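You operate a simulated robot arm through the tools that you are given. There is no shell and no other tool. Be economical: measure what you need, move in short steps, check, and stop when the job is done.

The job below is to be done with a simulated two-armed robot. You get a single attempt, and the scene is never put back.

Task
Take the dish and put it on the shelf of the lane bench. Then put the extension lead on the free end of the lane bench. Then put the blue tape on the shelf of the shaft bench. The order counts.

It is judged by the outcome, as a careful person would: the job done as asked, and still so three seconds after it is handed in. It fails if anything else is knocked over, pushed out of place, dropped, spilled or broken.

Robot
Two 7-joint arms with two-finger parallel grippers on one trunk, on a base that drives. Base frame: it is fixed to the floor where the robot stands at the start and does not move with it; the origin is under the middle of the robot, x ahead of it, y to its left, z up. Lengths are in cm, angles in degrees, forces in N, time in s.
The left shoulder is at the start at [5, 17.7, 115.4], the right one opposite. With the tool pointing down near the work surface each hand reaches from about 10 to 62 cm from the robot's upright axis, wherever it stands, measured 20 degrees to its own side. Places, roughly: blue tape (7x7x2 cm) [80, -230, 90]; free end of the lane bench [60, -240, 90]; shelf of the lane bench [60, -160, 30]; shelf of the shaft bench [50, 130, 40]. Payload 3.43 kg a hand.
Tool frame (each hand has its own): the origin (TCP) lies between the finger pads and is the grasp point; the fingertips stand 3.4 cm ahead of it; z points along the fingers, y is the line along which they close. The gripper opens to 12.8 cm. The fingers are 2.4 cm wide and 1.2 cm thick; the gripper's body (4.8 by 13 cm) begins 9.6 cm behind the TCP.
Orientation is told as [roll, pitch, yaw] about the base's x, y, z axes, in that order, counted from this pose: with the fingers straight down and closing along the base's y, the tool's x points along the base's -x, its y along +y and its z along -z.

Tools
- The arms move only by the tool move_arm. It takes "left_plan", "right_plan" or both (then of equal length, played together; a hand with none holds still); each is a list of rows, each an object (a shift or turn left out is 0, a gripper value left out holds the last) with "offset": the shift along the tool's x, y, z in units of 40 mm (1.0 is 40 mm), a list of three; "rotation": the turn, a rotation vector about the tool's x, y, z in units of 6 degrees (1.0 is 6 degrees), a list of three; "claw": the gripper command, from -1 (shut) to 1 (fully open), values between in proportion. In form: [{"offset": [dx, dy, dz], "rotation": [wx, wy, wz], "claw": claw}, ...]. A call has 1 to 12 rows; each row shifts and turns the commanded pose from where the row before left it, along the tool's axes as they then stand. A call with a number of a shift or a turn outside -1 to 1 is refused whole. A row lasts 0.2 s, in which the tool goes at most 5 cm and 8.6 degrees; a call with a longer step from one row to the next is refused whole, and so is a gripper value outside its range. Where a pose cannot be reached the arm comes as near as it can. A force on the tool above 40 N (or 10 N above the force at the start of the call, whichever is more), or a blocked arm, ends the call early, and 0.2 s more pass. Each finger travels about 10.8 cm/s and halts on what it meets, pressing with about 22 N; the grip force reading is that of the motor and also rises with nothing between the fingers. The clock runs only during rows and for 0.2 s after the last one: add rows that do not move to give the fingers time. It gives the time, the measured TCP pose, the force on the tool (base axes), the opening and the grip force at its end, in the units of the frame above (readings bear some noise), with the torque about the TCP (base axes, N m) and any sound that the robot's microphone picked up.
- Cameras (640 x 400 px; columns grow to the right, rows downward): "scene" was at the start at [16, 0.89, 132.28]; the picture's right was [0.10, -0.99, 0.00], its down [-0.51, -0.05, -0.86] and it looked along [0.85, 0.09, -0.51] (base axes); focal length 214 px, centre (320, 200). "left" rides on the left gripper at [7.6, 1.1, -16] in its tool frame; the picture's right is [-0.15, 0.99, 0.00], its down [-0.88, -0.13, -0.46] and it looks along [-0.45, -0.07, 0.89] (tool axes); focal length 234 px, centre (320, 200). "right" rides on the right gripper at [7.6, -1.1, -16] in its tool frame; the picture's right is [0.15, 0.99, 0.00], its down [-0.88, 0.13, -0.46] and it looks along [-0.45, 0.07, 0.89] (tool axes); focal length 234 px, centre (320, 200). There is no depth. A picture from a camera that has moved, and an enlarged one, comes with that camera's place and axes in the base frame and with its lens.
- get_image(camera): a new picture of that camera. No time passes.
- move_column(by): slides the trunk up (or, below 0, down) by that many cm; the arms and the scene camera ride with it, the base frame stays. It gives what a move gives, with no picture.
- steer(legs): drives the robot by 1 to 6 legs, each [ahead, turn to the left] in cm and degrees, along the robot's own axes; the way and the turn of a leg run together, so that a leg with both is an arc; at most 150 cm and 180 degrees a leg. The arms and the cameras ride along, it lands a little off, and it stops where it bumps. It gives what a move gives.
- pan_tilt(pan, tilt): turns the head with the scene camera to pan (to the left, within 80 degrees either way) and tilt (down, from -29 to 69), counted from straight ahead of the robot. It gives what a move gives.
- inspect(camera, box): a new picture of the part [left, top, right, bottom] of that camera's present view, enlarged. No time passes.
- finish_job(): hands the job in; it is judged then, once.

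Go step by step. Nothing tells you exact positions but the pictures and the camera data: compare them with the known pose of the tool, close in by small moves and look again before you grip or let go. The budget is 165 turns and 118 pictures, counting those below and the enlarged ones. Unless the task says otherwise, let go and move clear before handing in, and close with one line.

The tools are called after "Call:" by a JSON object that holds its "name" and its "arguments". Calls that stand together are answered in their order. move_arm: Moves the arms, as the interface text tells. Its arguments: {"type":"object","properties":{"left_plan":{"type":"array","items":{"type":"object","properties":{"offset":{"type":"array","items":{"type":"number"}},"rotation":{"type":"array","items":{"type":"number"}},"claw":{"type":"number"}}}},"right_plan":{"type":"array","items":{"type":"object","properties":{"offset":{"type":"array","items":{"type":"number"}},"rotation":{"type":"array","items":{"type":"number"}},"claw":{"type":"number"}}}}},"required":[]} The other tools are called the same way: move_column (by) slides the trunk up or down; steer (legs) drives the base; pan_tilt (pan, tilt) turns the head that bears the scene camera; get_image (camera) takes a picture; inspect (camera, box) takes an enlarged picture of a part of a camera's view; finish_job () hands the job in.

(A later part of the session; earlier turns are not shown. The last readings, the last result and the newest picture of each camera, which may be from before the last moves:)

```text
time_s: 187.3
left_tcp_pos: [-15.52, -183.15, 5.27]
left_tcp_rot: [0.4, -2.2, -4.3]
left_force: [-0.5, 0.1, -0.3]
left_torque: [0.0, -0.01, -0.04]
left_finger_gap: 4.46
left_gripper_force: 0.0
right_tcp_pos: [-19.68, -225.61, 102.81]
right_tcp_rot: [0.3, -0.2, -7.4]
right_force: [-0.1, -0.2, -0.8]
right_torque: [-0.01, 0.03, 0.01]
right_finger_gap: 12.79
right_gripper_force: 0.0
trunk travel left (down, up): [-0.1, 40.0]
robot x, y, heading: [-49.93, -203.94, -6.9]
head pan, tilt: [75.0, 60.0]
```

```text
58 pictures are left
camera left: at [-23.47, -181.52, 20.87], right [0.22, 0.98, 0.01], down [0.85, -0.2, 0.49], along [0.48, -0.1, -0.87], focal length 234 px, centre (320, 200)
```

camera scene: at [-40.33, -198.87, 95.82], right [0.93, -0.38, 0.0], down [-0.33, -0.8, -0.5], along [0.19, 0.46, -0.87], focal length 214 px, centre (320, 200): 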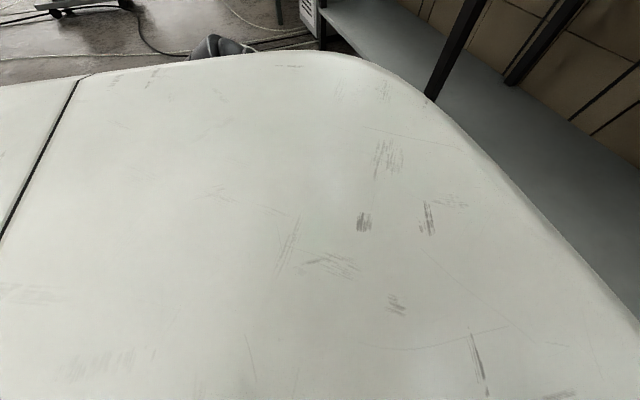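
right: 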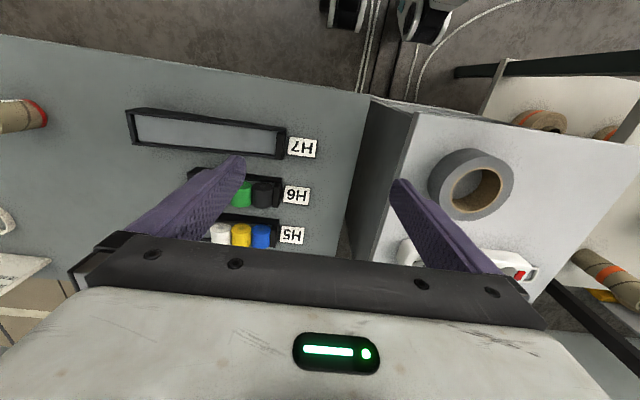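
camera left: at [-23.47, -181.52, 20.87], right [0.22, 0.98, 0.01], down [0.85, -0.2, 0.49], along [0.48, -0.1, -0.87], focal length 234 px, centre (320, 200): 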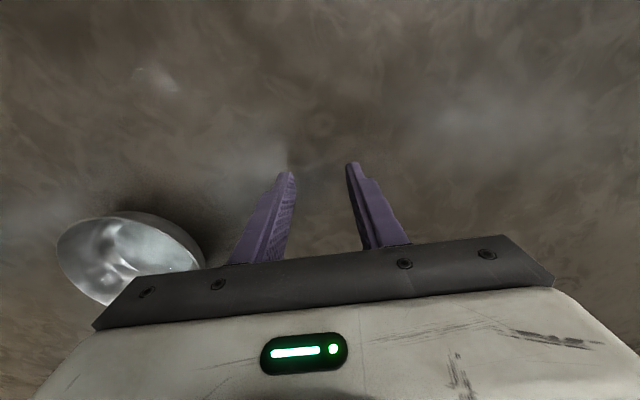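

Front reach is fine with a vertical tool. I'll raise a bit and try leaning the hand to match the dish wall.

Call:
{"name": "move_arm", "arguments": {"left_plan": [{"offset": [0, 0, -1]}, {"offset": [0, 0, -0.8]}, {"rotation": [1, 0, 0]}, {"rotation": [1, 0, 0]}, {"rotation": [1, 0, 0]}, {"rotation": [1, 0, 0]}, {}]}}

Call:
{"name": "move_arm", "arguments": {"left_plan": [{"offset": [0, 0.35, 0.8]}, {"offset": [0, 0.35, 0.8]}, {}]}}

```text
time_s: 188.9
left_tcp_pos: [-15.71, -183.12, 12.59]
left_tcp_rot: [-20.4, -2.2, -4.2]
left_force: [1.1, 0.0, 0.4]
left_torque: [-0.04, -0.01, -0.06]
left_finger_gap: 4.48
left_gripper_force: 0.0
left hand out of reach, approached as far as the arm can: row 6
right_tcp_pos: [-19.55, -225.69, 102.82]
right_tcp_rot: [0.3, -0.2, -7.4]
right_force: [-1.0, -0.9, 0.2]
right_torque: [0.03, -0.01, -0.02]
right_finger_gap: 12.78
right_gripper_force: 0.0
trunk travel left (down, up): [-0.1, 40.0]
robot x, y, heading: [-49.56, -204.11, -6.9]
head pan, tilt: [75.0, 60.0]
```

```text
time_s: 189.8
left_tcp_pos: [-15.64, -182.4, 9.66]
left_tcp_rot: [-14.4, -5.9, -0.1]
left_force: [0.2, -0.2, 0.1]
left_torque: [0.04, -0.02, -0.02]
left_finger_gap: 4.47
left_gripper_force: 0.1
left hand out of reach, approached as far as the arm can: row 1, 2
right_tcp_pos: [-19.55, -225.69, 102.91]
right_tcp_rot: [0.1, -0.2, -7.4]
right_force: [0.1, 0.0, -0.3]
right_torque: [-0.01, 0.0, -0.02]
right_finger_gap: 12.81
right_gripper_force: 0.1
trunk travel left (down, up): [-0.1, 40.0]
robot x, y, heading: [-50.08, -204.09, -7.2]
head pan, tilt: [75.0, 60.0]
```

Call:
{"name": "move_arm", "arguments": {"left_plan": [{"offset": [0, 0, -0.8], "rotation": [-1, 0, 0]}, {"rotation": [-1, 0, 0]}, {"rotation": [-1, 0.9, 0]}, {"rotation": [-1, 0, 0.6]}, {"rotation": [-1, 0, 0]}, {"rotation": [-1, 0, 0]}, {"rotation": [-1, 0, 0]}, {"rotation": [-1, 0, 0]}, {}]}}

Call:
{"name": "move_arm", "arguments": {"left_plan": [{"offset": [0, -0.5, 0.8]}, {"offset": [0, -0.5, 0.8]}, {}]}}

```text
time_s: 191.8
left_tcp_pos: [-15.04, -180.75, 13.01]
left_tcp_rot: [34.8, -0.4, -3.9]
left_force: [1.0, 0.5, 0.2]
left_torque: [-0.09, 0.26, 0.1]
left_finger_gap: 4.48
left_gripper_force: 0.2
right_tcp_pos: [-19.49, -225.57, 102.8]
right_tcp_rot: [0.2, -0.1, -7.4]
right_force: [-0.6, 0.5, -0.5]
right_torque: [-0.03, -0.03, -0.02]
right_finger_gap: 12.8
right_gripper_force: 0.1
trunk travel left (down, up): [-0.1, 40.0]
robot x, y, heading: [-50.07, -203.92, -6.9]
head pan, tilt: [75.0, 60.0]
stopped in row 9 (left hand): the force on the tool passed its limit at 42 N (the readings are from after the stop); the commanded pose is now the measured one
```

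```text
time_s: 192.8
left_tcp_pos: [-11.47, -173.08, 11.96]
left_tcp_rot: [39.6, -3.5, -1.2]
left_force: [0.5, -0.1, -0.7]
left_torque: [0.01, 0.02, -0.02]
left_finger_gap: 4.47
left_gripper_force: 0.1
left hand out of reach, approached as far as the arm can: row 1, 2
right_tcp_pos: [-19.95, -225.65, 102.82]
right_tcp_rot: [0.3, -0.5, -7.3]
right_force: [0.2, 0.1, -0.3]
right_torque: [0.01, -0.03, -0.01]
right_finger_gap: 12.78
right_gripper_force: 0.1
trunk travel left (down, up): [-0.1, 40.0]
robot x, y, heading: [-49.84, -204.07, -7.1]
head pan, tilt: [75.0, 60.0]
stopped in row 3 (left hand): the arm was blocked; the commanded pose is now the measured one
```

Leaning right is blocked. I'll go back to a vertical hand and use the left-rim grip.

Call:
{"name": "move_arm", "arguments": {"left_plan": [{"offset": [0, 0, -0.8]}, {"offset": [0, 0, -0.8], "rotation": [1, 0, 0]}, {"rotation": [1, 0, 0]}, {"rotation": [1, 0.5, 0]}, {"rotation": [1, 0, 0.6]}, {"rotation": [1, 0, 0.4]}, {"rotation": [1, 0, 0]}, {"rotation": [0.6, 0, 0]}, {}]}}

Call:
{"name": "pan_tilt", "arguments": {"pan": 0, "tilt": 60}}

Call:
{"name": "get_image", "arguments": {"camera": "scene"}}

```text
time_s: 194.8
left_tcp_pos: [-12.53, -178.07, 16.16]
left_tcp_rot: [-0.8, 1.5, -6.0]
left_force: [-1.0, 0.4, 0.2]
left_torque: [0.02, 0.01, 0.0]
left_finger_gap: 4.46
left_gripper_force: 0.1
right_tcp_pos: [-19.61, -225.73, 102.8]
right_tcp_rot: [0.1, -0.2, -7.4]
right_force: [1.4, 0.2, 0.1]
right_torque: [-0.01, -0.01, 0.0]
right_finger_gap: 12.78
right_gripper_force: 0.1
trunk travel left (down, up): [-0.1, 40.0]
robot x, y, heading: [-49.81, -204.13, -7.1]
head pan, tilt: [75.0, 60.0]
```

```text
time_s: 196.2
left_tcp_pos: [-12.55, -178.04, 16.25]
left_tcp_rot: [-0.7, 1.6, -6.1]
left_force: [1.5, 1.0, 0.9]
left_torque: [0.03, 0.02, 0.02]
left_finger_gap: 4.51
left_gripper_force: 0.2
right_tcp_pos: [-19.66, -225.6, 102.77]
right_tcp_rot: [0.3, -0.3, -7.5]
right_force: [-0.8, 1.0, -0.3]
right_torque: [0.02, 0.0, 0.02]
right_finger_gap: 12.79
right_gripper_force: 0.1
trunk travel left (down, up): [-0.1, 40.0]
robot x, y, heading: [-50.05, -204.31, -7.1]
head pan, tilt: [0.0, 60.0]
```

```text
57 pictures are left
camera scene: at [-36.22, -205.87, 95.82], right [-0.12, -0.99, 0.0], down [-0.86, 0.11, -0.5], along [0.5, -0.06, -0.87], focal length 214 px, centre (320, 200)
```

scene: 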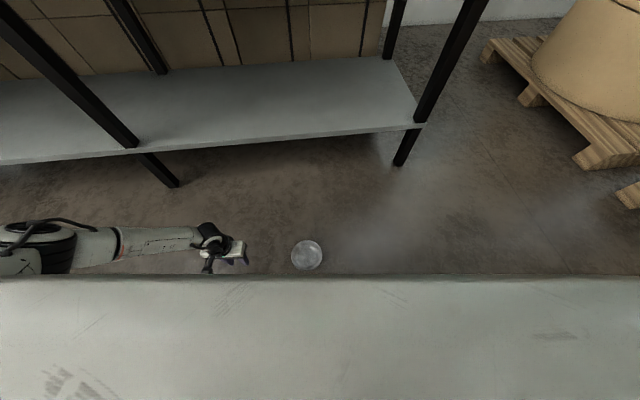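

Call:
{"name": "steer", "arguments": {"legs": [[6, 0]]}}

Call:
{"name": "move_arm", "arguments": {"left_plan": [{"offset": [0, -0.9, 0]}, {"offset": [0, -0.9, 0]}, {"offset": [0, -0.9, 0]}, {"offset": [0, -0.9, 0]}, {"offset": [0, -0.8, 0]}, {}]}}

Call:
{"name": "get_image", "arguments": {"camera": "left"}}

```text
time_s: 197.2
left_tcp_pos: [-7.85, -178.64, 16.21]
left_tcp_rot: [-0.9, 1.6, -6.0]
left_force: [0.3, 0.1, -0.5]
left_torque: [0.01, 0.0, 0.0]
left_finger_gap: 4.46
left_gripper_force: 0.1
right_tcp_pos: [-14.67, -226.18, 102.67]
right_tcp_rot: [0.1, -0.2, -7.3]
right_force: [0.0, 0.8, 0.1]
right_torque: [-0.04, 0.02, -0.01]
right_finger_gap: 12.79
right_gripper_force: 0.1
trunk travel left (down, up): [-0.1, 40.0]
robot x, y, heading: [-44.8, -204.79, -6.9]
head pan, tilt: [0.0, 60.0]
stopped in leg 1: the robot was blocked; the commanded pose is now the measured one
```

```text
time_s: 198.6
left_tcp_pos: [-9.33, -196.07, 16.47]
left_tcp_rot: [-0.7, 1.6, -5.9]
left_force: [0.2, -0.8, 0.7]
left_torque: [0.0, 0.02, -0.02]
left_finger_gap: 4.49
left_gripper_force: 0.0
right_tcp_pos: [-14.58, -226.18, 102.74]
right_tcp_rot: [0.2, -0.2, -7.3]
right_force: [-0.1, -0.3, 1.1]
right_torque: [-0.01, 0.0, 0.04]
right_finger_gap: 12.8
right_gripper_force: 0.0
trunk travel left (down, up): [-0.1, 40.0]
robot x, y, heading: [-44.94, -204.73, -7.3]
head pan, tilt: [0.0, 60.0]
```

```text
56 pictures are left
camera left: at [-16.29, -193.9, 32.54], right [0.25, 0.97, -0.02], down [0.88, -0.22, 0.43], along [0.41, -0.12, -0.9], focal length 234 px, centre (320, 200)
```

left: 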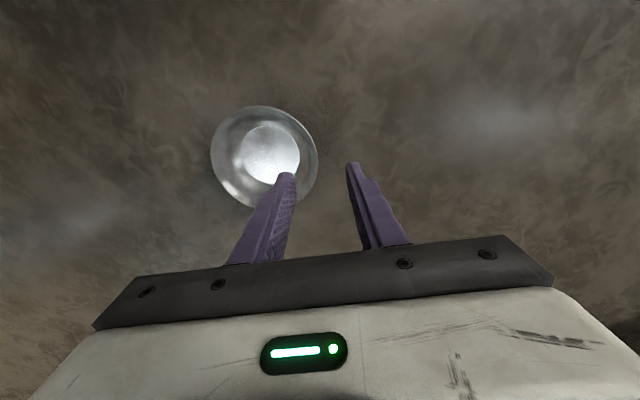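

Lined up over the left rim. I'll shift back 0.9 cm, lean 6°, and descend to just above the floor.

Call:
{"name": "move_arm", "arguments": {"left_plan": [{"offset": [0.22, 0, 0.7], "rotation": [1, 0, 0]}, {"offset": [0, 0.05, 0.7]}, {"offset": [0, 0.05, 0.5]}, {"offset": [0, 0, 0.4]}, {}]}}

Call:
{"name": "get_image", "arguments": {"camera": "left"}}

```text
time_s: 199.8
left_tcp_pos: [-10.49, -196.13, 7.36]
left_tcp_rot: [-6.6, 1.5, -6.1]
left_force: [8.2, 5.4, 2.3]
left_torque: [-1.08, 1.76, -0.9]
left_finger_gap: 4.52
left_gripper_force: 0.0
right_tcp_pos: [-14.72, -226.27, 102.83]
right_tcp_rot: [0.3, -0.1, -7.3]
right_force: [0.9, 0.0, -1.0]
right_torque: [0.01, -0.01, 0.0]
right_finger_gap: 12.81
right_gripper_force: 0.1
trunk travel left (down, up): [-0.1, 40.0]
robot x, y, heading: [-44.98, -204.7, -7.0]
head pan, tilt: [0.0, 60.0]
```

```text
55 pictures are left
camera left: at [-17.29, -192.39, 23.12], right [0.25, 0.96, -0.12], down [0.88, -0.17, 0.45], along [0.41, -0.21, -0.89], focal length 234 px, centre (320, 200)
```

left: 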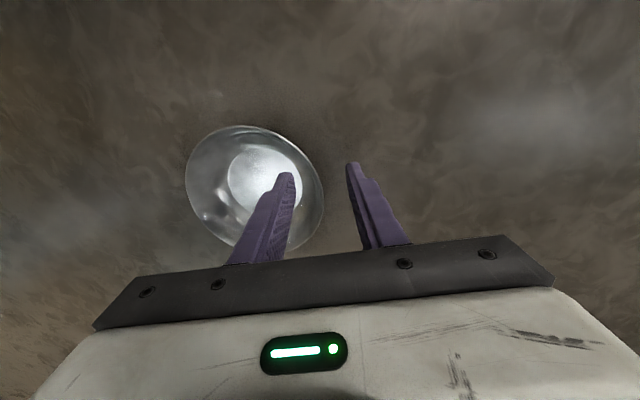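

A slight contact force shows (likely the hand's rear against the base), so I'll ease forward and left 1 cm before continuing down.

Call:
{"name": "move_arm", "arguments": {"left_plan": [{"offset": [-0.25, 0.28, -0.1]}, {"offset": [0, 0, 0]}, {}]}}

Call:
{"name": "inspect", "arguments": {"camera": "left", "box": [170, 100, 430, 280]}}

```text
time_s: 200.6
left_tcp_pos: [-9.68, -195.3, 7.41]
left_tcp_rot: [-6.8, 1.7, -6.0]
left_force: [0.2, -0.2, 0.0]
left_torque: [-0.02, 0.01, -0.01]
left_finger_gap: 4.49
left_gripper_force: 0.1
right_tcp_pos: [-14.71, -226.21, 102.72]
right_tcp_rot: [0.2, -0.1, -7.3]
right_force: [0.1, -1.0, -0.5]
right_torque: [0.04, 0.0, 0.02]
right_finger_gap: 12.79
right_gripper_force: 0.1
trunk travel left (down, up): [-0.1, 40.0]
robot x, y, heading: [-44.38, -204.68, -6.9]
head pan, tilt: [0.0, 60.0]
```

```text
2.22 times, centred on (300, 190) of left
camera zoom: at [-16.37, -191.48, 23.3], right [0.25, 0.96, -0.12], down [0.88, -0.17, 0.44], along [0.41, -0.21, -0.89], focal length 520 px, centre (364, 222)
```

zoom: 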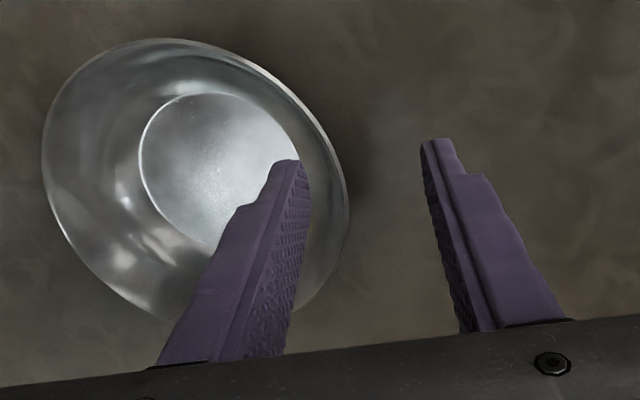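

Call:
{"name": "move_arm", "arguments": {"left_plan": [{"offset": [0, 0, 0.25]}, {"offset": [0, 0, 0.2]}, {}]}}

Call:
{"name": "inspect", "arguments": {"camera": "left", "box": [170, 100, 430, 280]}}

```text
time_s: 201.6
left_tcp_pos: [-6.9, -188.7, 6.92]
left_tcp_rot: [-2.5, -0.2, -3.7]
left_force: [-0.4, -0.1, -0.7]
left_torque: [0.03, 0.03, 0.02]
left_finger_gap: 4.47
left_gripper_force: 0.2
left hand out of reach, approached as far as the arm can: row 1, 2
right_tcp_pos: [-15.11, -226.36, 102.74]
right_tcp_rot: [0.2, -0.4, -7.4]
right_force: [-0.2, -0.3, -0.3]
right_torque: [0.03, -0.02, 0.01]
right_finger_gap: 12.82
right_gripper_force: 0.2
trunk travel left (down, up): [-0.1, 40.0]
robot x, y, heading: [-44.92, -204.52, -7.2]
head pan, tilt: [0.0, 60.0]
stopped in row 3 (left hand): the arm was blocked; the commanded pose is now the measured one
```

```text
2.22 times, centred on (300, 190) of left
camera zoom: at [-14.35, -186.41, 22.73], right [0.21, 0.98, -0.04], down [0.87, -0.17, 0.46], along [0.45, -0.14, -0.88], focal length 520 px, centre (364, 222)
```

zoom: 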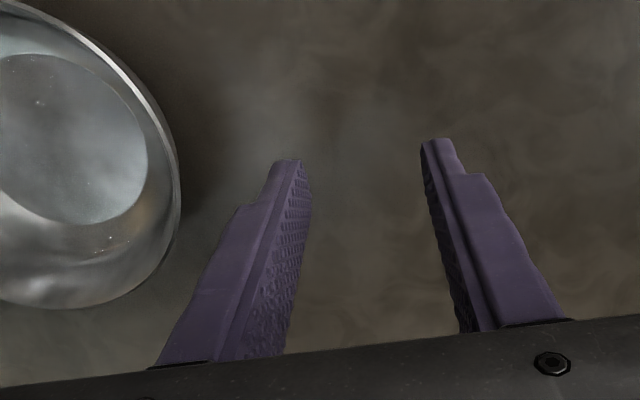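

The dish was left in place but this spot is at the edge of the workspace; more to the left works better. I'll raise, back off slightly, and turn right so the dish lies further to the left.

Call:
{"name": "move_arm", "arguments": {"left_plan": [{"offset": [0, 0, -1]}, {"offset": [0, 0, -1]}, {"offset": [0, 0, -0.6]}, {}]}}

Call:
{"name": "steer", "arguments": {"legs": [[-2, 0], [0, -21]]}}

Call:
{"name": "get_image", "arguments": {"camera": "left"}}

```text
time_s: 202.6
left_tcp_pos: [-7.48, -188.8, 16.86]
left_tcp_rot: [-3.1, 0.6, -4.0]
left_force: [-0.1, 0.7, -0.8]
left_torque: [-0.02, -0.02, 0.0]
left_finger_gap: 4.48
left_gripper_force: 0.1
right_tcp_pos: [-14.81, -226.13, 102.8]
right_tcp_rot: [0.2, -0.1, -7.3]
right_force: [-0.3, -0.1, -0.5]
right_torque: [-0.01, 0.0, 0.04]
right_finger_gap: 12.82
right_gripper_force: 0.0
trunk travel left (down, up): [-0.1, 40.0]
robot x, y, heading: [-45.22, -204.82, -7.1]
head pan, tilt: [0.0, 60.0]
```

```text
time_s: 204.5
left_tcp_pos: [-6.21, -203.06, 16.91]
left_tcp_rot: [-3.1, 0.5, -24.7]
left_force: [0.3, 1.3, -0.1]
left_torque: [-0.01, 0.0, 0.01]
left_finger_gap: 4.51
left_gripper_force: 0.0
right_tcp_pos: [-26.19, -235.36, 102.77]
right_tcp_rot: [0.2, -0.3, -28.2]
right_force: [0.0, -0.5, -0.1]
right_torque: [-0.02, 0.0, 0.02]
right_finger_gap: 12.81
right_gripper_force: 0.0
trunk travel left (down, up): [-0.1, 40.0]
robot x, y, heading: [-46.93, -204.55, -27.9]
head pan, tilt: [0.0, 60.0]
```

```text
52 pictures are left
camera left: at [-12.09, -198.08, 32.78], right [0.55, 0.84, -0.05], down [0.76, -0.47, 0.45], along [0.35, -0.29, -0.89], focal length 234 px, centre (320, 200)
```

left: 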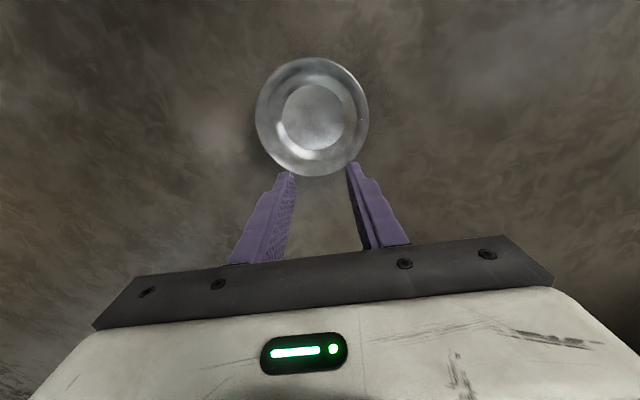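

Call:
{"name": "move_arm", "arguments": {"left_plan": [{"offset": [0.54, 0.65, 0], "rotation": [0.5, 0, -0.5]}, {"offset": [0.54, 0.65, 0.5]}, {"offset": [0, 0, 0.8]}, {"offset": [0, 0, 0.8]}, {}]}}

Call:
{"name": "get_image", "arguments": {"camera": "left"}}

```text
time_s: 205.7
left_tcp_pos: [-8.44, -197.31, 8.3]
left_tcp_rot: [-6.1, 0.7, -21.7]
left_force: [0.3, 0.0, -0.1]
left_torque: [-0.01, 0.01, -0.02]
left_finger_gap: 4.43
left_gripper_force: 0.0
right_tcp_pos: [-26.31, -235.39, 102.87]
right_tcp_rot: [0.2, -0.2, -28.2]
right_force: [-0.2, 0.2, -0.1]
right_torque: [-0.04, 0.03, 0.0]
right_finger_gap: 12.8
right_gripper_force: 0.0
trunk travel left (down, up): [-0.1, 40.0]
robot x, y, heading: [-46.87, -204.32, -28.0]
head pan, tilt: [0.0, 60.0]
```

```text
51 pictures are left
camera left: at [-14.31, -191.97, 24.05], right [0.5, 0.86, -0.11], down [0.79, -0.4, 0.46], along [0.35, -0.31, -0.88], focal length 234 px, centre (320, 200)
```

left: 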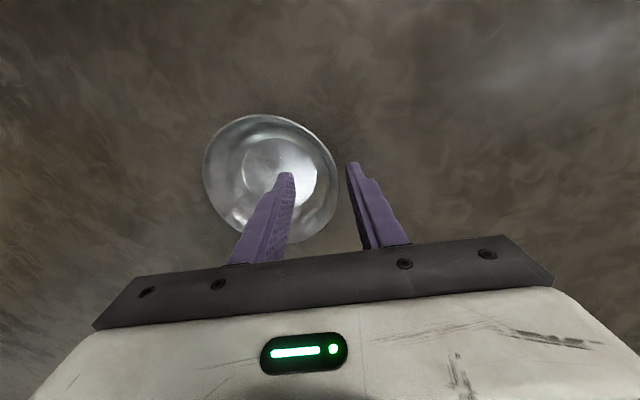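

Call:
{"name": "move_arm", "arguments": {"left_plan": [{"offset": [0, 0.3, 0]}, {"offset": [0, 0.03, 0.25]}, {"offset": [0, 0.03, 0.25]}, {"offset": [0, 0, 0.2]}, {}]}}

Call:
{"name": "inspect", "arguments": {"camera": "left", "box": [170, 100, 430, 280]}}

```text
time_s: 206.9
left_tcp_pos: [-8.13, -196.23, 5.36]
left_tcp_rot: [-6.1, 0.8, -21.8]
left_force: [-0.3, -0.2, -0.4]
left_torque: [0.05, -0.01, -0.02]
left_finger_gap: 4.49
left_gripper_force: 0.0
right_tcp_pos: [-26.38, -235.34, 102.8]
right_tcp_rot: [0.2, -0.1, -28.2]
right_force: [0.2, 0.0, 0.1]
right_torque: [0.0, 0.02, 0.02]
right_finger_gap: 12.81
right_gripper_force: 0.0
trunk travel left (down, up): [-0.1, 40.0]
robot x, y, heading: [-47.2, -204.98, -27.9]
head pan, tilt: [0.0, 60.0]
```

```text
2.22 times, centred on (300, 190) of left
camera zoom: at [-13.96, -190.88, 21.09], right [0.5, 0.86, -0.11], down [0.79, -0.4, 0.46], along [0.35, -0.31, -0.88], focal length 520 px, centre (364, 222)
```

zoom: 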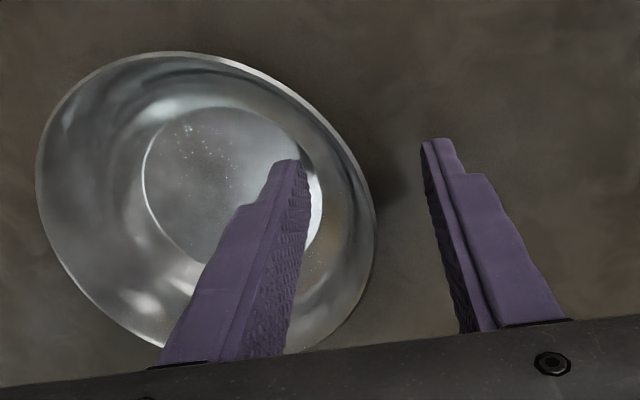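

In position with no contact force. Closing.

Call:
{"name": "move_arm", "arguments": {"left_plan": [{"claw": -0.6}, {"claw": -0.8}, {"claw": -0.9}, {"claw": -1}, {}, {}, {}, {}]}}

Call:
{"name": "inspect", "arguments": {"camera": "left", "box": [170, 100, 430, 280]}}

```text
time_s: 208.7
left_tcp_pos: [-8.13, -196.33, 5.42]
left_tcp_rot: [-6.1, 0.7, -21.7]
left_force: [1.3, -2.5, 6.3]
left_torque: [-0.57, 0.27, 0.26]
left_finger_gap: 1.13
left_gripper_force: 21.6
right_tcp_pos: [-26.23, -235.4, 102.73]
right_tcp_rot: [0.3, -0.2, -28.2]
right_force: [0.3, 0.3, -0.2]
right_torque: [0.01, -0.03, 0.02]
right_finger_gap: 12.8
right_gripper_force: 0.1
trunk travel left (down, up): [-0.1, 40.0]
robot x, y, heading: [-47.08, -204.75, -27.9]
head pan, tilt: [0.0, 60.0]
```

```text
2.22 times, centred on (300, 190) of left
camera zoom: at [-13.96, -190.93, 21.11], right [0.5, 0.86, -0.11], down [0.79, -0.4, 0.46], along [0.35, -0.31, -0.88], focal length 520 px, centre (364, 222)
```

zoom: 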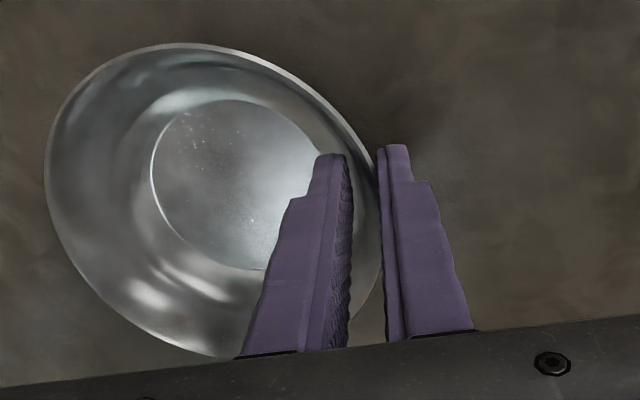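

Call:
{"name": "move_arm", "arguments": {"left_plan": [{"offset": [0, 0, -0.2]}, {"offset": [0, 0, -0.2]}, {"offset": [0, 0, -0.2]}, {}, {}]}}

Call:
{"name": "get_image", "arguments": {"camera": "left"}}

```text
time_s: 209.9
left_tcp_pos: [-8.13, -195.89, 7.7]
left_tcp_rot: [-6.1, 0.9, -21.7]
left_force: [-1.4, -0.2, 4.1]
left_torque: [-0.44, 0.28, -0.06]
left_finger_gap: 0.48
left_gripper_force: 22.1
right_tcp_pos: [-26.2, -235.26, 102.76]
right_tcp_rot: [0.2, -0.1, -28.2]
right_force: [-0.5, 0.4, -0.2]
right_torque: [0.0, 0.03, 0.01]
right_finger_gap: 12.78
right_gripper_force: 0.1
trunk travel left (down, up): [-0.1, 40.0]
robot x, y, heading: [-46.84, -204.51, -28.0]
head pan, tilt: [0.0, 60.0]
```

```text
48 pictures are left
camera left: at [-13.89, -190.61, 23.47], right [0.5, 0.86, -0.11], down [0.79, -0.4, 0.46], along [0.35, -0.31, -0.88], focal length 234 px, centre (320, 200)
```

left: 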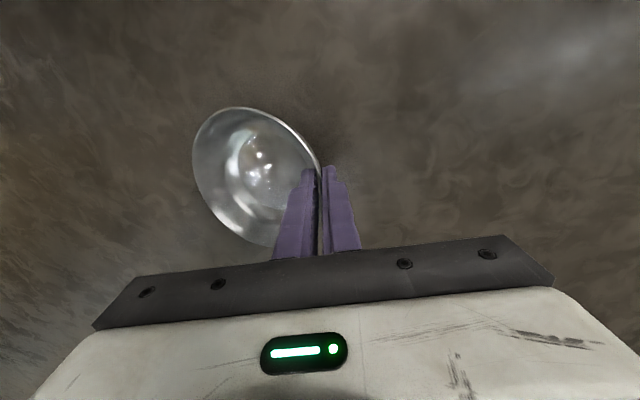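

The wall is now flush between the fingers. Lifting up.

Call:
{"name": "move_arm", "arguments": {"left_plan": [{"offset": [0, 0, -0.5]}, {"offset": [0, 0, -0.7]}, {"offset": [0, 0, -0.8]}, {"offset": [0, 0, -0.8]}, {"offset": [0, 0, -0.8]}, {"offset": [0, 0, -0.8]}, {"offset": [0, 0, -0.8]}, {"offset": [0, 0, -0.8]}, {"offset": [0, 0, -0.8]}, {"offset": [0, 0, -0.8]}, {}]}}

Call:
{"name": "get_image", "arguments": {"camera": "left"}}

```text
time_s: 212.3
left_tcp_pos: [-6.58, -193.06, 37.9]
left_tcp_rot: [-6.1, 0.8, -21.7]
left_force: [0.3, 0.6, -2.0]
left_torque: [0.08, -0.04, 0.02]
left_finger_gap: 0.46
left_gripper_force: 22.4
right_tcp_pos: [-26.22, -235.3, 102.75]
right_tcp_rot: [0.1, -0.1, -28.2]
right_force: [-0.4, 0.5, -0.2]
right_torque: [-0.01, 0.03, 0.03]
right_finger_gap: 12.78
right_gripper_force: 0.1
trunk travel left (down, up): [-0.1, 40.0]
robot x, y, heading: [-47.14, -204.22, -27.8]
head pan, tilt: [0.0, 60.0]
```

```text
47 pictures are left
camera left: at [-12.21, -187.69, 53.71], right [0.5, 0.86, -0.11], down [0.79, -0.4, 0.46], along [0.35, -0.31, -0.88], focal length 234 px, centre (320, 200)
```

left: 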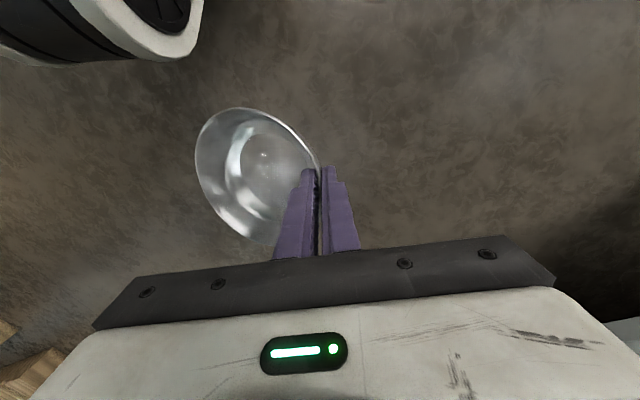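

Held deeply. Now I'll turn to face the shelf squarely, then raise and lean the hand so the dish is level.

Call:
{"name": "steer", "arguments": {"legs": [[0, 28]]}}

Call:
{"name": "move_arm", "arguments": {"left_plan": [{"offset": [-0.6, -0.5, -0.5]}, {"offset": [-0.7, -0.5, -0.6]}, {"offset": [-0.7, -0.5, -0.6]}, {"offset": [-0.7, -0.5, -0.6]}, {"rotation": [0.7, 0, 0.7]}, {"rotation": [0.7, 0, 0]}, {"rotation": [0.7, 0, 0]}, {"rotation": [0.7, 0, 0]}, {"rotation": [0.7, 0, 0]}, {"rotation": [0.7, 0, 0]}, {}]}}

Call:
{"name": "get_image", "arguments": {"camera": "scene"}}

Call:
{"name": "get_image", "arguments": {"camera": "left"}}

```text
time_s: 214.2
left_tcp_pos: [-16.94, -175.06, 37.92]
left_tcp_rot: [-6.0, 0.7, 6.8]
left_force: [-0.6, -0.6, -1.9]
left_torque: [0.11, 0.03, -0.01]
left_finger_gap: 0.44
left_gripper_force: 22.3
right_tcp_pos: [-14.04, -221.63, 102.81]
right_tcp_rot: [0.1, -0.3, 0.5]
right_force: [-0.7, 0.2, 1.0]
right_torque: [-0.01, -0.02, -0.02]
right_finger_gap: 12.81
right_gripper_force: 0.0
trunk travel left (down, up): [-0.1, 40.0]
robot x, y, heading: [-47.08, -204.57, 0.7]
head pan, tilt: [0.0, 60.0]
```

```text
time_s: 216.6
left_tcp_pos: [-5.24, -180.69, 47.76]
left_tcp_rot: [-31.4, 0.1, 2.8]
left_force: [-0.3, -0.9, -1.6]
left_torque: [0.13, 0.02, 0.0]
left_finger_gap: 0.46
left_gripper_force: 22.4
right_tcp_pos: [-14.07, -221.66, 102.71]
right_tcp_rot: [0.2, -0.3, 0.6]
right_force: [0.1, 0.0, -0.6]
right_torque: [-0.01, 0.01, 0.01]
right_finger_gap: 12.8
right_gripper_force: 0.0
trunk travel left (down, up): [-0.1, 40.0]
robot x, y, heading: [-46.98, -204.38, 0.8]
head pan, tilt: [0.0, 60.0]
```

```text
46 pictures are left
camera scene: at [-33.25, -204.36, 95.82], right [0.01, -1.0, 0.0], down [-0.87, -0.01, -0.5], along [0.5, 0.01, -0.87], focal length 214 px, centre (320, 200)
```

scene: 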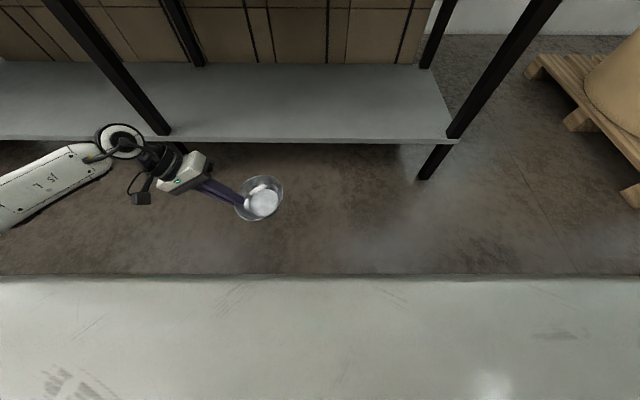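

```text
45 pictures are left
camera left: at [-13.14, -171.78, 60.75], right [0.1, 0.85, -0.52], down [0.87, 0.17, 0.45], along [0.47, -0.5, -0.73], focal length 234 px, centre (320, 200)
```

left: 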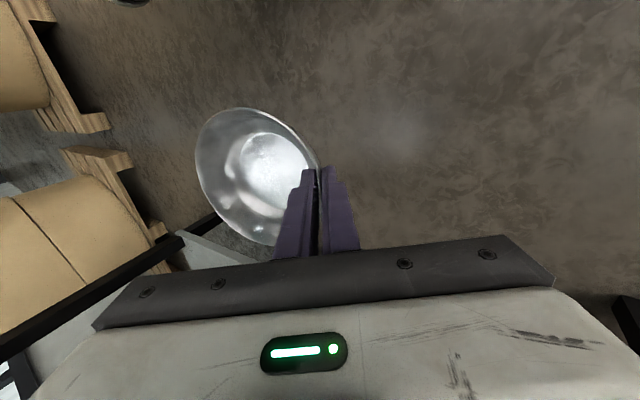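

Call:
{"name": "steer", "arguments": {"legs": [[36, 0]]}}

Call:
{"name": "get_image", "arguments": {"camera": "left"}}

Call:
{"name": "pan_tilt", "arguments": {"pan": 20, "tilt": 45}}

Call:
{"name": "get_image", "arguments": {"camera": "scene"}}

```text
time_s: 218.9
left_tcp_pos: [30.68, -179.94, 47.8]
left_tcp_rot: [-31.3, 0.3, 2.9]
left_force: [0.4, 0.7, -1.9]
left_torque: [0.11, -0.01, 0.01]
left_finger_gap: 0.45
left_gripper_force: 21.6
right_tcp_pos: [21.89, -221.13, 102.75]
right_tcp_rot: [0.2, -0.2, 0.5]
right_force: [-0.1, 1.3, -0.5]
right_torque: [0.0, 0.02, 0.04]
right_finger_gap: 12.8
right_gripper_force: 0.2
trunk travel left (down, up): [-0.1, 40.0]
robot x, y, heading: [-11.15, -203.78, 1.1]
head pan, tilt: [0.0, 60.0]
```

```text
44 pictures are left
camera left: at [22.66, -171.16, 60.75], right [0.1, 0.85, -0.51], down [0.87, 0.17, 0.45], along [0.47, -0.5, -0.73], focal length 234 px, centre (320, 200)
```

left: 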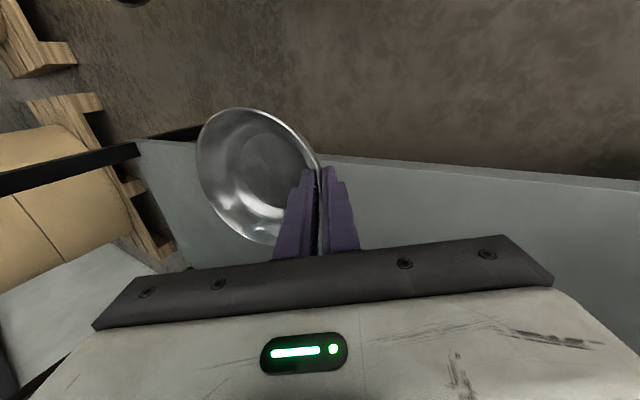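

```text
time_s: 219.7
left_tcp_pos: [30.59, -180.13, 47.74]
left_tcp_rot: [-31.4, 0.2, 2.9]
left_force: [0.2, -0.3, -1.1]
left_torque: [0.13, -0.01, 0.0]
left_finger_gap: 0.44
left_gripper_force: 22.1
right_tcp_pos: [21.79, -220.96, 102.65]
right_tcp_rot: [0.2, -0.3, 0.6]
right_force: [0.9, -0.1, 0.6]
right_torque: [0.02, 0.0, 0.05]
right_finger_gap: 12.78
right_gripper_force: 0.1
trunk travel left (down, up): [-0.1, 40.0]
robot x, y, heading: [-11.25, -203.95, 0.9]
head pan, tilt: [20.0, 45.0]
```

```text
43 pictures are left
camera scene: at [3.57, -201.0, 97.76], right [0.36, -0.93, 0.0], down [-0.66, -0.25, -0.71], along [0.66, 0.25, -0.71], focal length 214 px, centre (320, 200)
```

scene: 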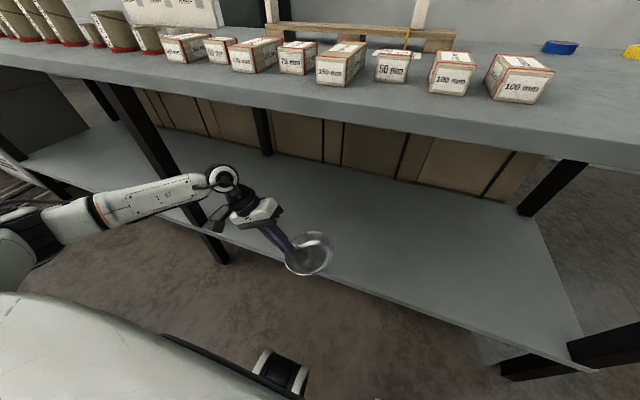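

The dish hovers level just in front of the shelf edge (x≈34.6). I'll extend 16 cm over the shelf and lower part way.

Call:
{"name": "move_arm", "arguments": {"left_plan": [{"offset": [-0.8, 0, 0]}, {"offset": [-0.8, 0, 0]}, {"offset": [-0.8, 0, 0]}, {"offset": [-0.8, 0, 0]}, {"offset": [-0.8, 0, 0]}, {"offset": [0, 0.26, 0.43]}, {"offset": [0, 0.26, 0.43]}, {"offset": [0, 0.26, 0.43]}, {}]}}

Call:
{"name": "get_image", "arguments": {"camera": "left"}}

Call:
{"name": "inspect", "arguments": {"camera": "scene", "box": [180, 120, 420, 300]}}

```text
time_s: 221.7
left_tcp_pos: [46.81, -179.16, 45.58]
left_tcp_rot: [-31.3, 0.3, 2.9]
left_force: [-0.3, 1.0, -2.5]
left_torque: [0.1, 0.0, 0.0]
left_finger_gap: 0.42
left_gripper_force: 22.1
left hand out of reach, approached as far as the arm can: row 7, 8
right_tcp_pos: [21.91, -220.94, 102.71]
right_tcp_rot: [0.2, -0.2, 0.7]
right_force: [0.1, 0.1, 0.6]
right_torque: [-0.02, 0.0, -0.02]
right_finger_gap: 12.8
right_gripper_force: 0.1
trunk travel left (down, up): [-0.1, 40.0]
robot x, y, heading: [-11.13, -203.93, 0.7]
head pan, tilt: [20.0, 45.0]
```

```text
42 pictures are left
camera left: at [38.77, -170.27, 58.6], right [0.1, 0.85, -0.51], down [0.87, 0.17, 0.45], along [0.47, -0.5, -0.73], focal length 234 px, centre (320, 200)
```

left: 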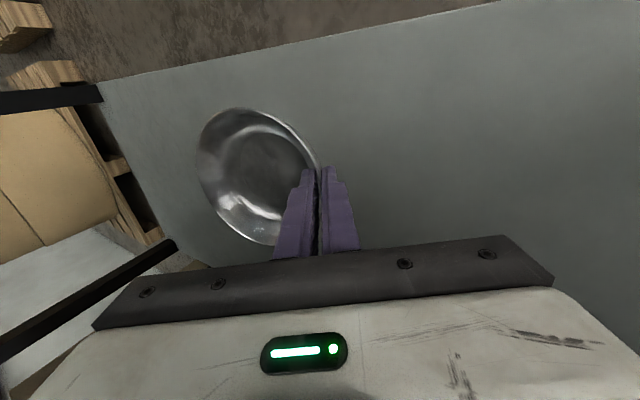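

```text
2.22 times, centred on (300, 210) of scene
camera zoom: at [3.57, -200.99, 97.77], right [0.36, -0.93, 0.0], down [-0.66, -0.25, -0.71], along [0.66, 0.25, -0.71], focal length 477 px, centre (364, 178)
```

zoom: 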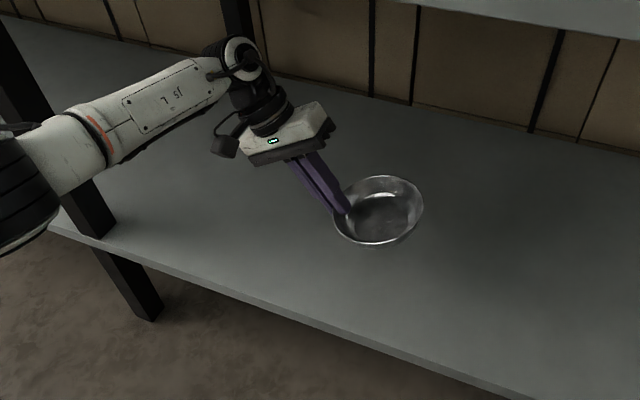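

Too stretched to lower here. I'll retract the arm 10 cm and bring the base 10 cm closer.

Call:
{"name": "move_arm", "arguments": {"left_plan": [{"offset": [0.8, 0, -0.05]}, {"offset": [0.8, 0, 0]}, {"offset": [0.8, 0, 0]}, {}]}}

Call:
{"name": "steer", "arguments": {"legs": [[10, 0]]}}

Call:
{"name": "move_arm", "arguments": {"left_plan": [{"offset": [0, 0.26, 0.43]}, {"offset": [0, 0.26, 0.43]}, {"offset": [0, 0.26, 0.43]}, {}]}}

Call:
{"name": "get_image", "arguments": {"camera": "left"}}

```text
time_s: 222.7
left_tcp_pos: [36.97, -179.67, 45.79]
left_tcp_rot: [-31.3, 0.1, 3.0]
left_force: [0.1, 0.3, -3.1]
left_torque: [0.12, 0.02, 0.0]
left_finger_gap: 0.44
left_gripper_force: 22.1
right_tcp_pos: [21.93, -221.01, 102.66]
right_tcp_rot: [0.2, -0.2, 0.6]
right_force: [-0.3, -0.5, 1.1]
right_torque: [-0.03, 0.04, 0.0]
right_finger_gap: 12.8
right_gripper_force: 0.0
trunk travel left (down, up): [-0.1, 40.0]
robot x, y, heading: [-10.88, -203.83, 0.9]
head pan, tilt: [20.0, 45.0]
```

```text
time_s: 223.8
left_tcp_pos: [46.83, -179.42, 45.88]
left_tcp_rot: [-31.2, 0.1, 3.0]
left_force: [0.1, -0.1, -1.2]
left_torque: [0.11, 0.01, 0.03]
left_finger_gap: 0.47
left_gripper_force: 21.5
right_tcp_pos: [31.85, -220.74, 102.78]
right_tcp_rot: [0.2, -0.2, 0.8]
right_force: [-0.3, 0.6, -0.2]
right_torque: [-0.02, 0.03, -0.01]
right_finger_gap: 12.79
right_gripper_force: 0.1
trunk travel left (down, up): [-0.1, 40.0]
robot x, y, heading: [-1.23, -203.76, 1.2]
head pan, tilt: [20.0, 45.0]
```

```text
time_s: 224.8
left_tcp_pos: [46.53, -179.34, 39.75]
left_tcp_rot: [-31.3, 0.1, 3.0]
left_force: [-0.5, 0.0, -1.4]
left_torque: [0.12, 0.03, -0.05]
left_finger_gap: 0.44
left_gripper_force: 22.0
right_tcp_pos: [31.96, -220.85, 102.98]
right_tcp_rot: [0.2, -0.2, 0.7]
right_force: [-0.2, 0.3, -0.1]
right_torque: [0.0, 0.02, 0.03]
right_finger_gap: 12.8
right_gripper_force: 0.0
trunk travel left (down, up): [-0.1, 40.0]
robot x, y, heading: [-1.09, -203.77, 0.8]
head pan, tilt: [20.0, 45.0]
```

```text
40 pictures are left
camera left: at [38.66, -170.49, 52.84], right [0.1, 0.85, -0.51], down [0.87, 0.17, 0.45], along [0.47, -0.5, -0.73], focal length 234 px, centre (320, 200)
```

left: 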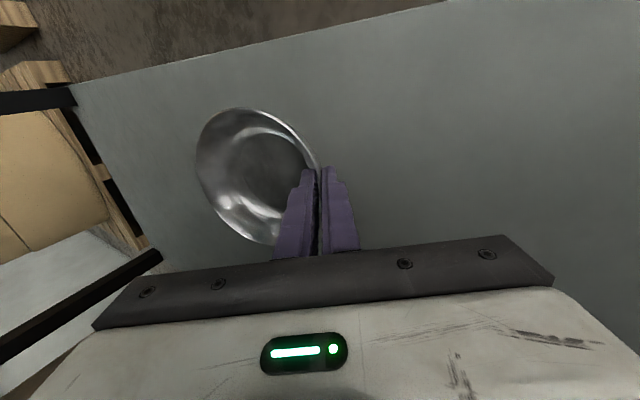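

Call:
{"name": "move_arm", "arguments": {"left_plan": [{"offset": [0, 0.1, 0.17]}, {"offset": [0, 0.1, 0.17]}, {"offset": [0, 0.1, 0.17]}, {"offset": [0, 0.1, 0.17]}, {}]}}

Call:
{"name": "inspect", "arguments": {"camera": "scene", "box": [180, 140, 420, 320]}}

```text
time_s: 226.0
left_tcp_pos: [46.72, -179.43, 36.62]
left_tcp_rot: [-31.3, 0.1, 3.0]
left_force: [0.6, -0.3, -1.5]
left_torque: [0.11, -0.02, -0.01]
left_finger_gap: 0.42
left_gripper_force: 22.1
right_tcp_pos: [31.9, -220.72, 102.68]
right_tcp_rot: [0.2, -0.1, 0.6]
right_force: [-0.2, -1.4, -0.3]
right_torque: [-0.02, 0.0, -0.01]
right_finger_gap: 12.79
right_gripper_force: 0.0
trunk travel left (down, up): [-0.1, 40.0]
robot x, y, heading: [-1.17, -203.82, 0.7]
head pan, tilt: [20.0, 45.0]
```

```text
2.22 times, centred on (300, 230) of scene
camera zoom: at [13.49, -200.81, 97.77], right [0.36, -0.93, 0.0], down [-0.66, -0.25, -0.71], along [0.66, 0.25, -0.71], focal length 477 px, centre (364, 133)
```

zoom: 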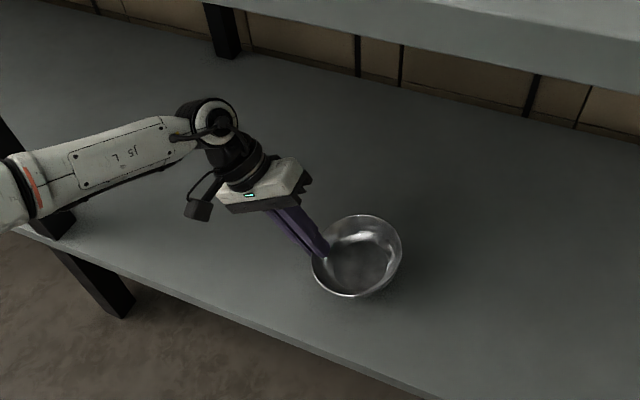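

Call:
{"name": "move_arm", "arguments": {"left_plan": [{"offset": [0, 0.07, 0.11]}, {"offset": [0, 0.07, 0.11]}, {"offset": [0, 0.07, 0.11]}, {}]}}

Call:
{"name": "move_arm", "arguments": {"left_plan": [{"offset": [0, 0.05, 0.08]}, {"offset": [0, 0.05, 0.08]}, {}]}}

```text
time_s: 227.0
left_tcp_pos: [46.78, -179.38, 35.01]
left_tcp_rot: [-31.3, 0.2, 3.0]
left_force: [0.1, 1.0, -1.8]
left_torque: [0.13, -0.02, 0.0]
left_finger_gap: 0.43
left_gripper_force: 22.0
right_tcp_pos: [31.91, -220.79, 102.81]
right_tcp_rot: [0.2, -0.2, 0.7]
right_force: [-0.2, 0.4, 0.7]
right_torque: [0.0, 0.03, 0.02]
right_finger_gap: 12.81
right_gripper_force: 0.1
trunk travel left (down, up): [-0.1, 40.0]
robot x, y, heading: [-1.16, -203.84, 0.9]
head pan, tilt: [20.0, 45.0]
```

```text
time_s: 227.8
left_tcp_pos: [47.03, -179.52, 34.6]
left_tcp_rot: [-31.5, -0.1, 3.0]
left_force: [-1.0, 1.7, 17.3]
left_torque: [-0.5, 0.1, -0.08]
left_finger_gap: 0.48
left_gripper_force: 22.4
right_tcp_pos: [31.7, -220.83, 102.93]
right_tcp_rot: [0.2, -0.4, 0.6]
right_force: [-0.4, 0.6, -1.1]
right_torque: [0.02, 0.01, -0.01]
right_finger_gap: 12.81
right_gripper_force: 0.0
trunk travel left (down, up): [-0.1, 40.0]
robot x, y, heading: [-1.2, -204.11, 0.9]
head pan, tilt: [20.0, 45.0]
```

The dish is in contact with the shelf. Releasing gently.

Call:
{"name": "move_arm", "arguments": {"left_plan": [{"claw": -0.85}, {"claw": -0.7}, {"claw": -0.6}, {}, {}]}}

Call:
{"name": "inspect", "arguments": {"camera": "left", "box": [170, 80, 430, 280]}}

```text
time_s: 229.0
left_tcp_pos: [46.83, -179.29, 34.28]
left_tcp_rot: [-31.3, 0.1, 3.0]
left_force: [0.6, 0.9, 0.6]
left_torque: [-0.01, -0.05, 0.02]
left_finger_gap: 2.58
left_gripper_force: 0.1
right_tcp_pos: [31.76, -220.77, 102.85]
right_tcp_rot: [0.3, -0.2, 0.7]
right_force: [-0.1, 0.1, -0.3]
right_torque: [-0.03, -0.02, 0.0]
right_finger_gap: 12.78
right_gripper_force: 0.0
trunk travel left (down, up): [-0.1, 40.0]
robot x, y, heading: [-1.16, -203.68, 1.1]
head pan, tilt: [20.0, 45.0]
```

```text
2.00 times, centred on (300, 180) of left
camera zoom: at [38.85, -170.48, 47.3], right [0.1, 0.85, -0.51], down [0.87, 0.17, 0.45], along [0.48, -0.5, -0.73], focal length 468 px, centre (360, 240)
```

zoom: 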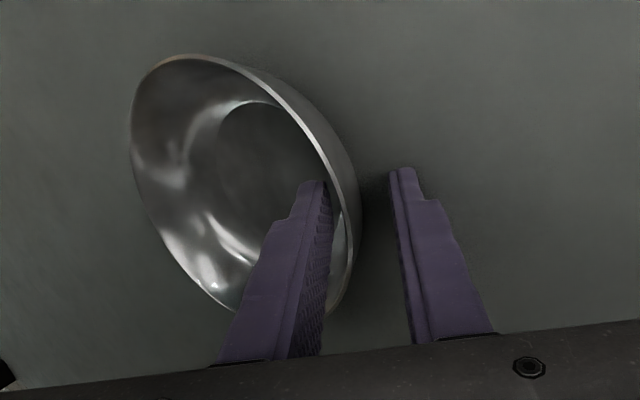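

Call:
{"name": "move_arm", "arguments": {"left_plan": [{"offset": [0, -0.05, -0.4]}, {"offset": [0, 0, -0.6]}, {"offset": [0, 0, -0.8]}, {"offset": [0, 0, -0.8]}, {}]}}

Call:
{"name": "get_image", "arguments": {"camera": "scene"}}

```text
time_s: 230.2
left_tcp_pos: [46.61, -174.07, 43.21]
left_tcp_rot: [-31.3, 0.1, 3.1]
left_force: [0.4, 0.3, -0.3]
left_torque: [-0.01, -0.02, 0.03]
left_finger_gap: 2.55
left_gripper_force: 0.1
right_tcp_pos: [31.75, -220.83, 102.75]
right_tcp_rot: [0.1, -0.3, 0.7]
right_force: [0.3, -0.1, 0.0]
right_torque: [0.0, 0.0, 0.01]
right_finger_gap: 12.79
right_gripper_force: 0.0
trunk travel left (down, up): [-0.1, 40.0]
robot x, y, heading: [-1.19, -203.7, 0.8]
head pan, tilt: [20.0, 45.0]
```

```text
37 pictures are left
camera scene: at [13.48, -200.82, 97.77], right [0.36, -0.93, 0.0], down [-0.66, -0.25, -0.71], along [0.66, 0.25, -0.71], focal length 214 px, centre (320, 200)
```

scene: 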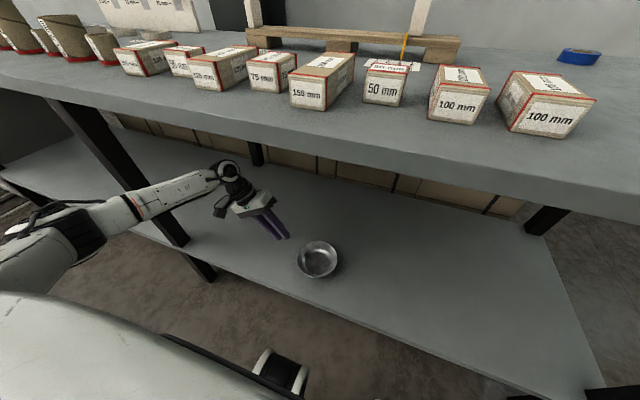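

The dish stands upright on the lane shelf. Now I'll back out, raise the trunk, set the left hand vertical and head for the extension lead.

Call:
{"name": "steer", "arguments": {"legs": [[-60, 0]]}}

Call:
{"name": "move_column", "arguments": {"by": 34}}

Call:
{"name": "move_arm", "arguments": {"left_plan": [{"offset": [0.5, 0.5, -0.7], "rotation": [-1, 0, 0], "claw": 0.2}, {"offset": [0.5, 0, -1], "rotation": [-1, 0, 0]}, {"offset": [0.5, 0, -1], "rotation": [-1, 0, 0]}, {"offset": [0, 0, -1], "rotation": [-1, 0, 0]}, {"offset": [0, 0, -1], "rotation": [-1, 0, 0]}, {"offset": [0, 0, -1], "rotation": [-0.2, 0, 0]}, {"offset": [0, 0, -1]}, {"offset": [0, 0, -1]}, {}]}}

Call:
{"name": "steer", "arguments": {"legs": [[0, 90], [150, 0], [52, 0], [0, -90]]}}

```text
time_s: 233.6
left_tcp_pos: [-12.7, -175.01, 43.15]
left_tcp_rot: [-31.3, 0.1, 3.1]
left_force: [0.6, 0.0, -0.4]
left_torque: [0.02, -0.03, 0.0]
left_finger_gap: 2.55
left_gripper_force: 0.1
right_tcp_pos: [-27.23, -221.75, 102.82]
right_tcp_rot: [0.1, -0.2, 0.8]
right_force: [-0.1, 0.7, 0.0]
right_torque: [0.03, 0.01, 0.03]
right_finger_gap: 12.83
right_gripper_force: 0.0
trunk travel left (down, up): [-0.1, 40.0]
robot x, y, heading: [-60.29, -205.09, 1.3]
head pan, tilt: [20.0, 45.0]
```

```text
time_s: 236.9
left_tcp_pos: [-12.55, -174.9, 77.15]
left_tcp_rot: [-31.3, 0.1, 3.3]
left_force: [0.1, -0.1, -0.8]
left_torque: [0.0, -0.02, 0.01]
left_finger_gap: 2.56
left_gripper_force: 0.1
right_tcp_pos: [-27.26, -221.84, 136.82]
right_tcp_rot: [0.2, -0.1, 0.8]
right_force: [-0.1, 0.6, 0.2]
right_torque: [-0.02, 0.03, 0.02]
right_finger_gap: 12.78
right_gripper_force: 0.0
trunk travel left (down, up): [-34.1, 6.0]
robot x, y, heading: [-60.25, -204.57, 1.4]
head pan, tilt: [20.0, 45.0]
```

```text
time_s: 238.9
left_tcp_pos: [-19.01, -167.61, 105.91]
left_tcp_rot: [-0.1, 0.1, 3.2]
left_force: [0.1, 0.3, 0.4]
left_torque: [-0.03, 0.03, 0.02]
left_finger_gap: 7.68
left_gripper_force: 0.1
right_tcp_pos: [-27.25, -221.73, 136.59]
right_tcp_rot: [0.2, -0.2, 0.7]
right_force: [-0.2, 0.1, 0.4]
right_torque: [0.01, -0.04, -0.02]
right_finger_gap: 12.79
right_gripper_force: 0.0
trunk travel left (down, up): [-34.1, 6.0]
robot x, y, heading: [-60.41, -204.82, 1.0]
head pan, tilt: [20.0, 45.0]
```

```text
time_s: 256.6
left_tcp_pos: [-13.38, 32.91, 105.81]
left_tcp_rot: [-0.1, 0.3, 0.2]
left_force: [-0.4, 0.0, -0.1]
left_torque: [0.01, 0.01, -0.02]
left_finger_gap: 7.69
left_gripper_force: 0.1
right_tcp_pos: [-24.18, -20.78, 136.73]
right_tcp_rot: [0.2, -0.2, -2.1]
right_force: [-1.0, 1.3, 0.4]
right_torque: [-0.01, 0.01, 0.02]
right_finger_gap: 12.81
right_gripper_force: 0.0
trunk travel left (down, up): [-34.1, 6.0]
robot x, y, heading: [-56.3, -2.27, -1.8]
head pan, tilt: [20.0, 45.0]
```

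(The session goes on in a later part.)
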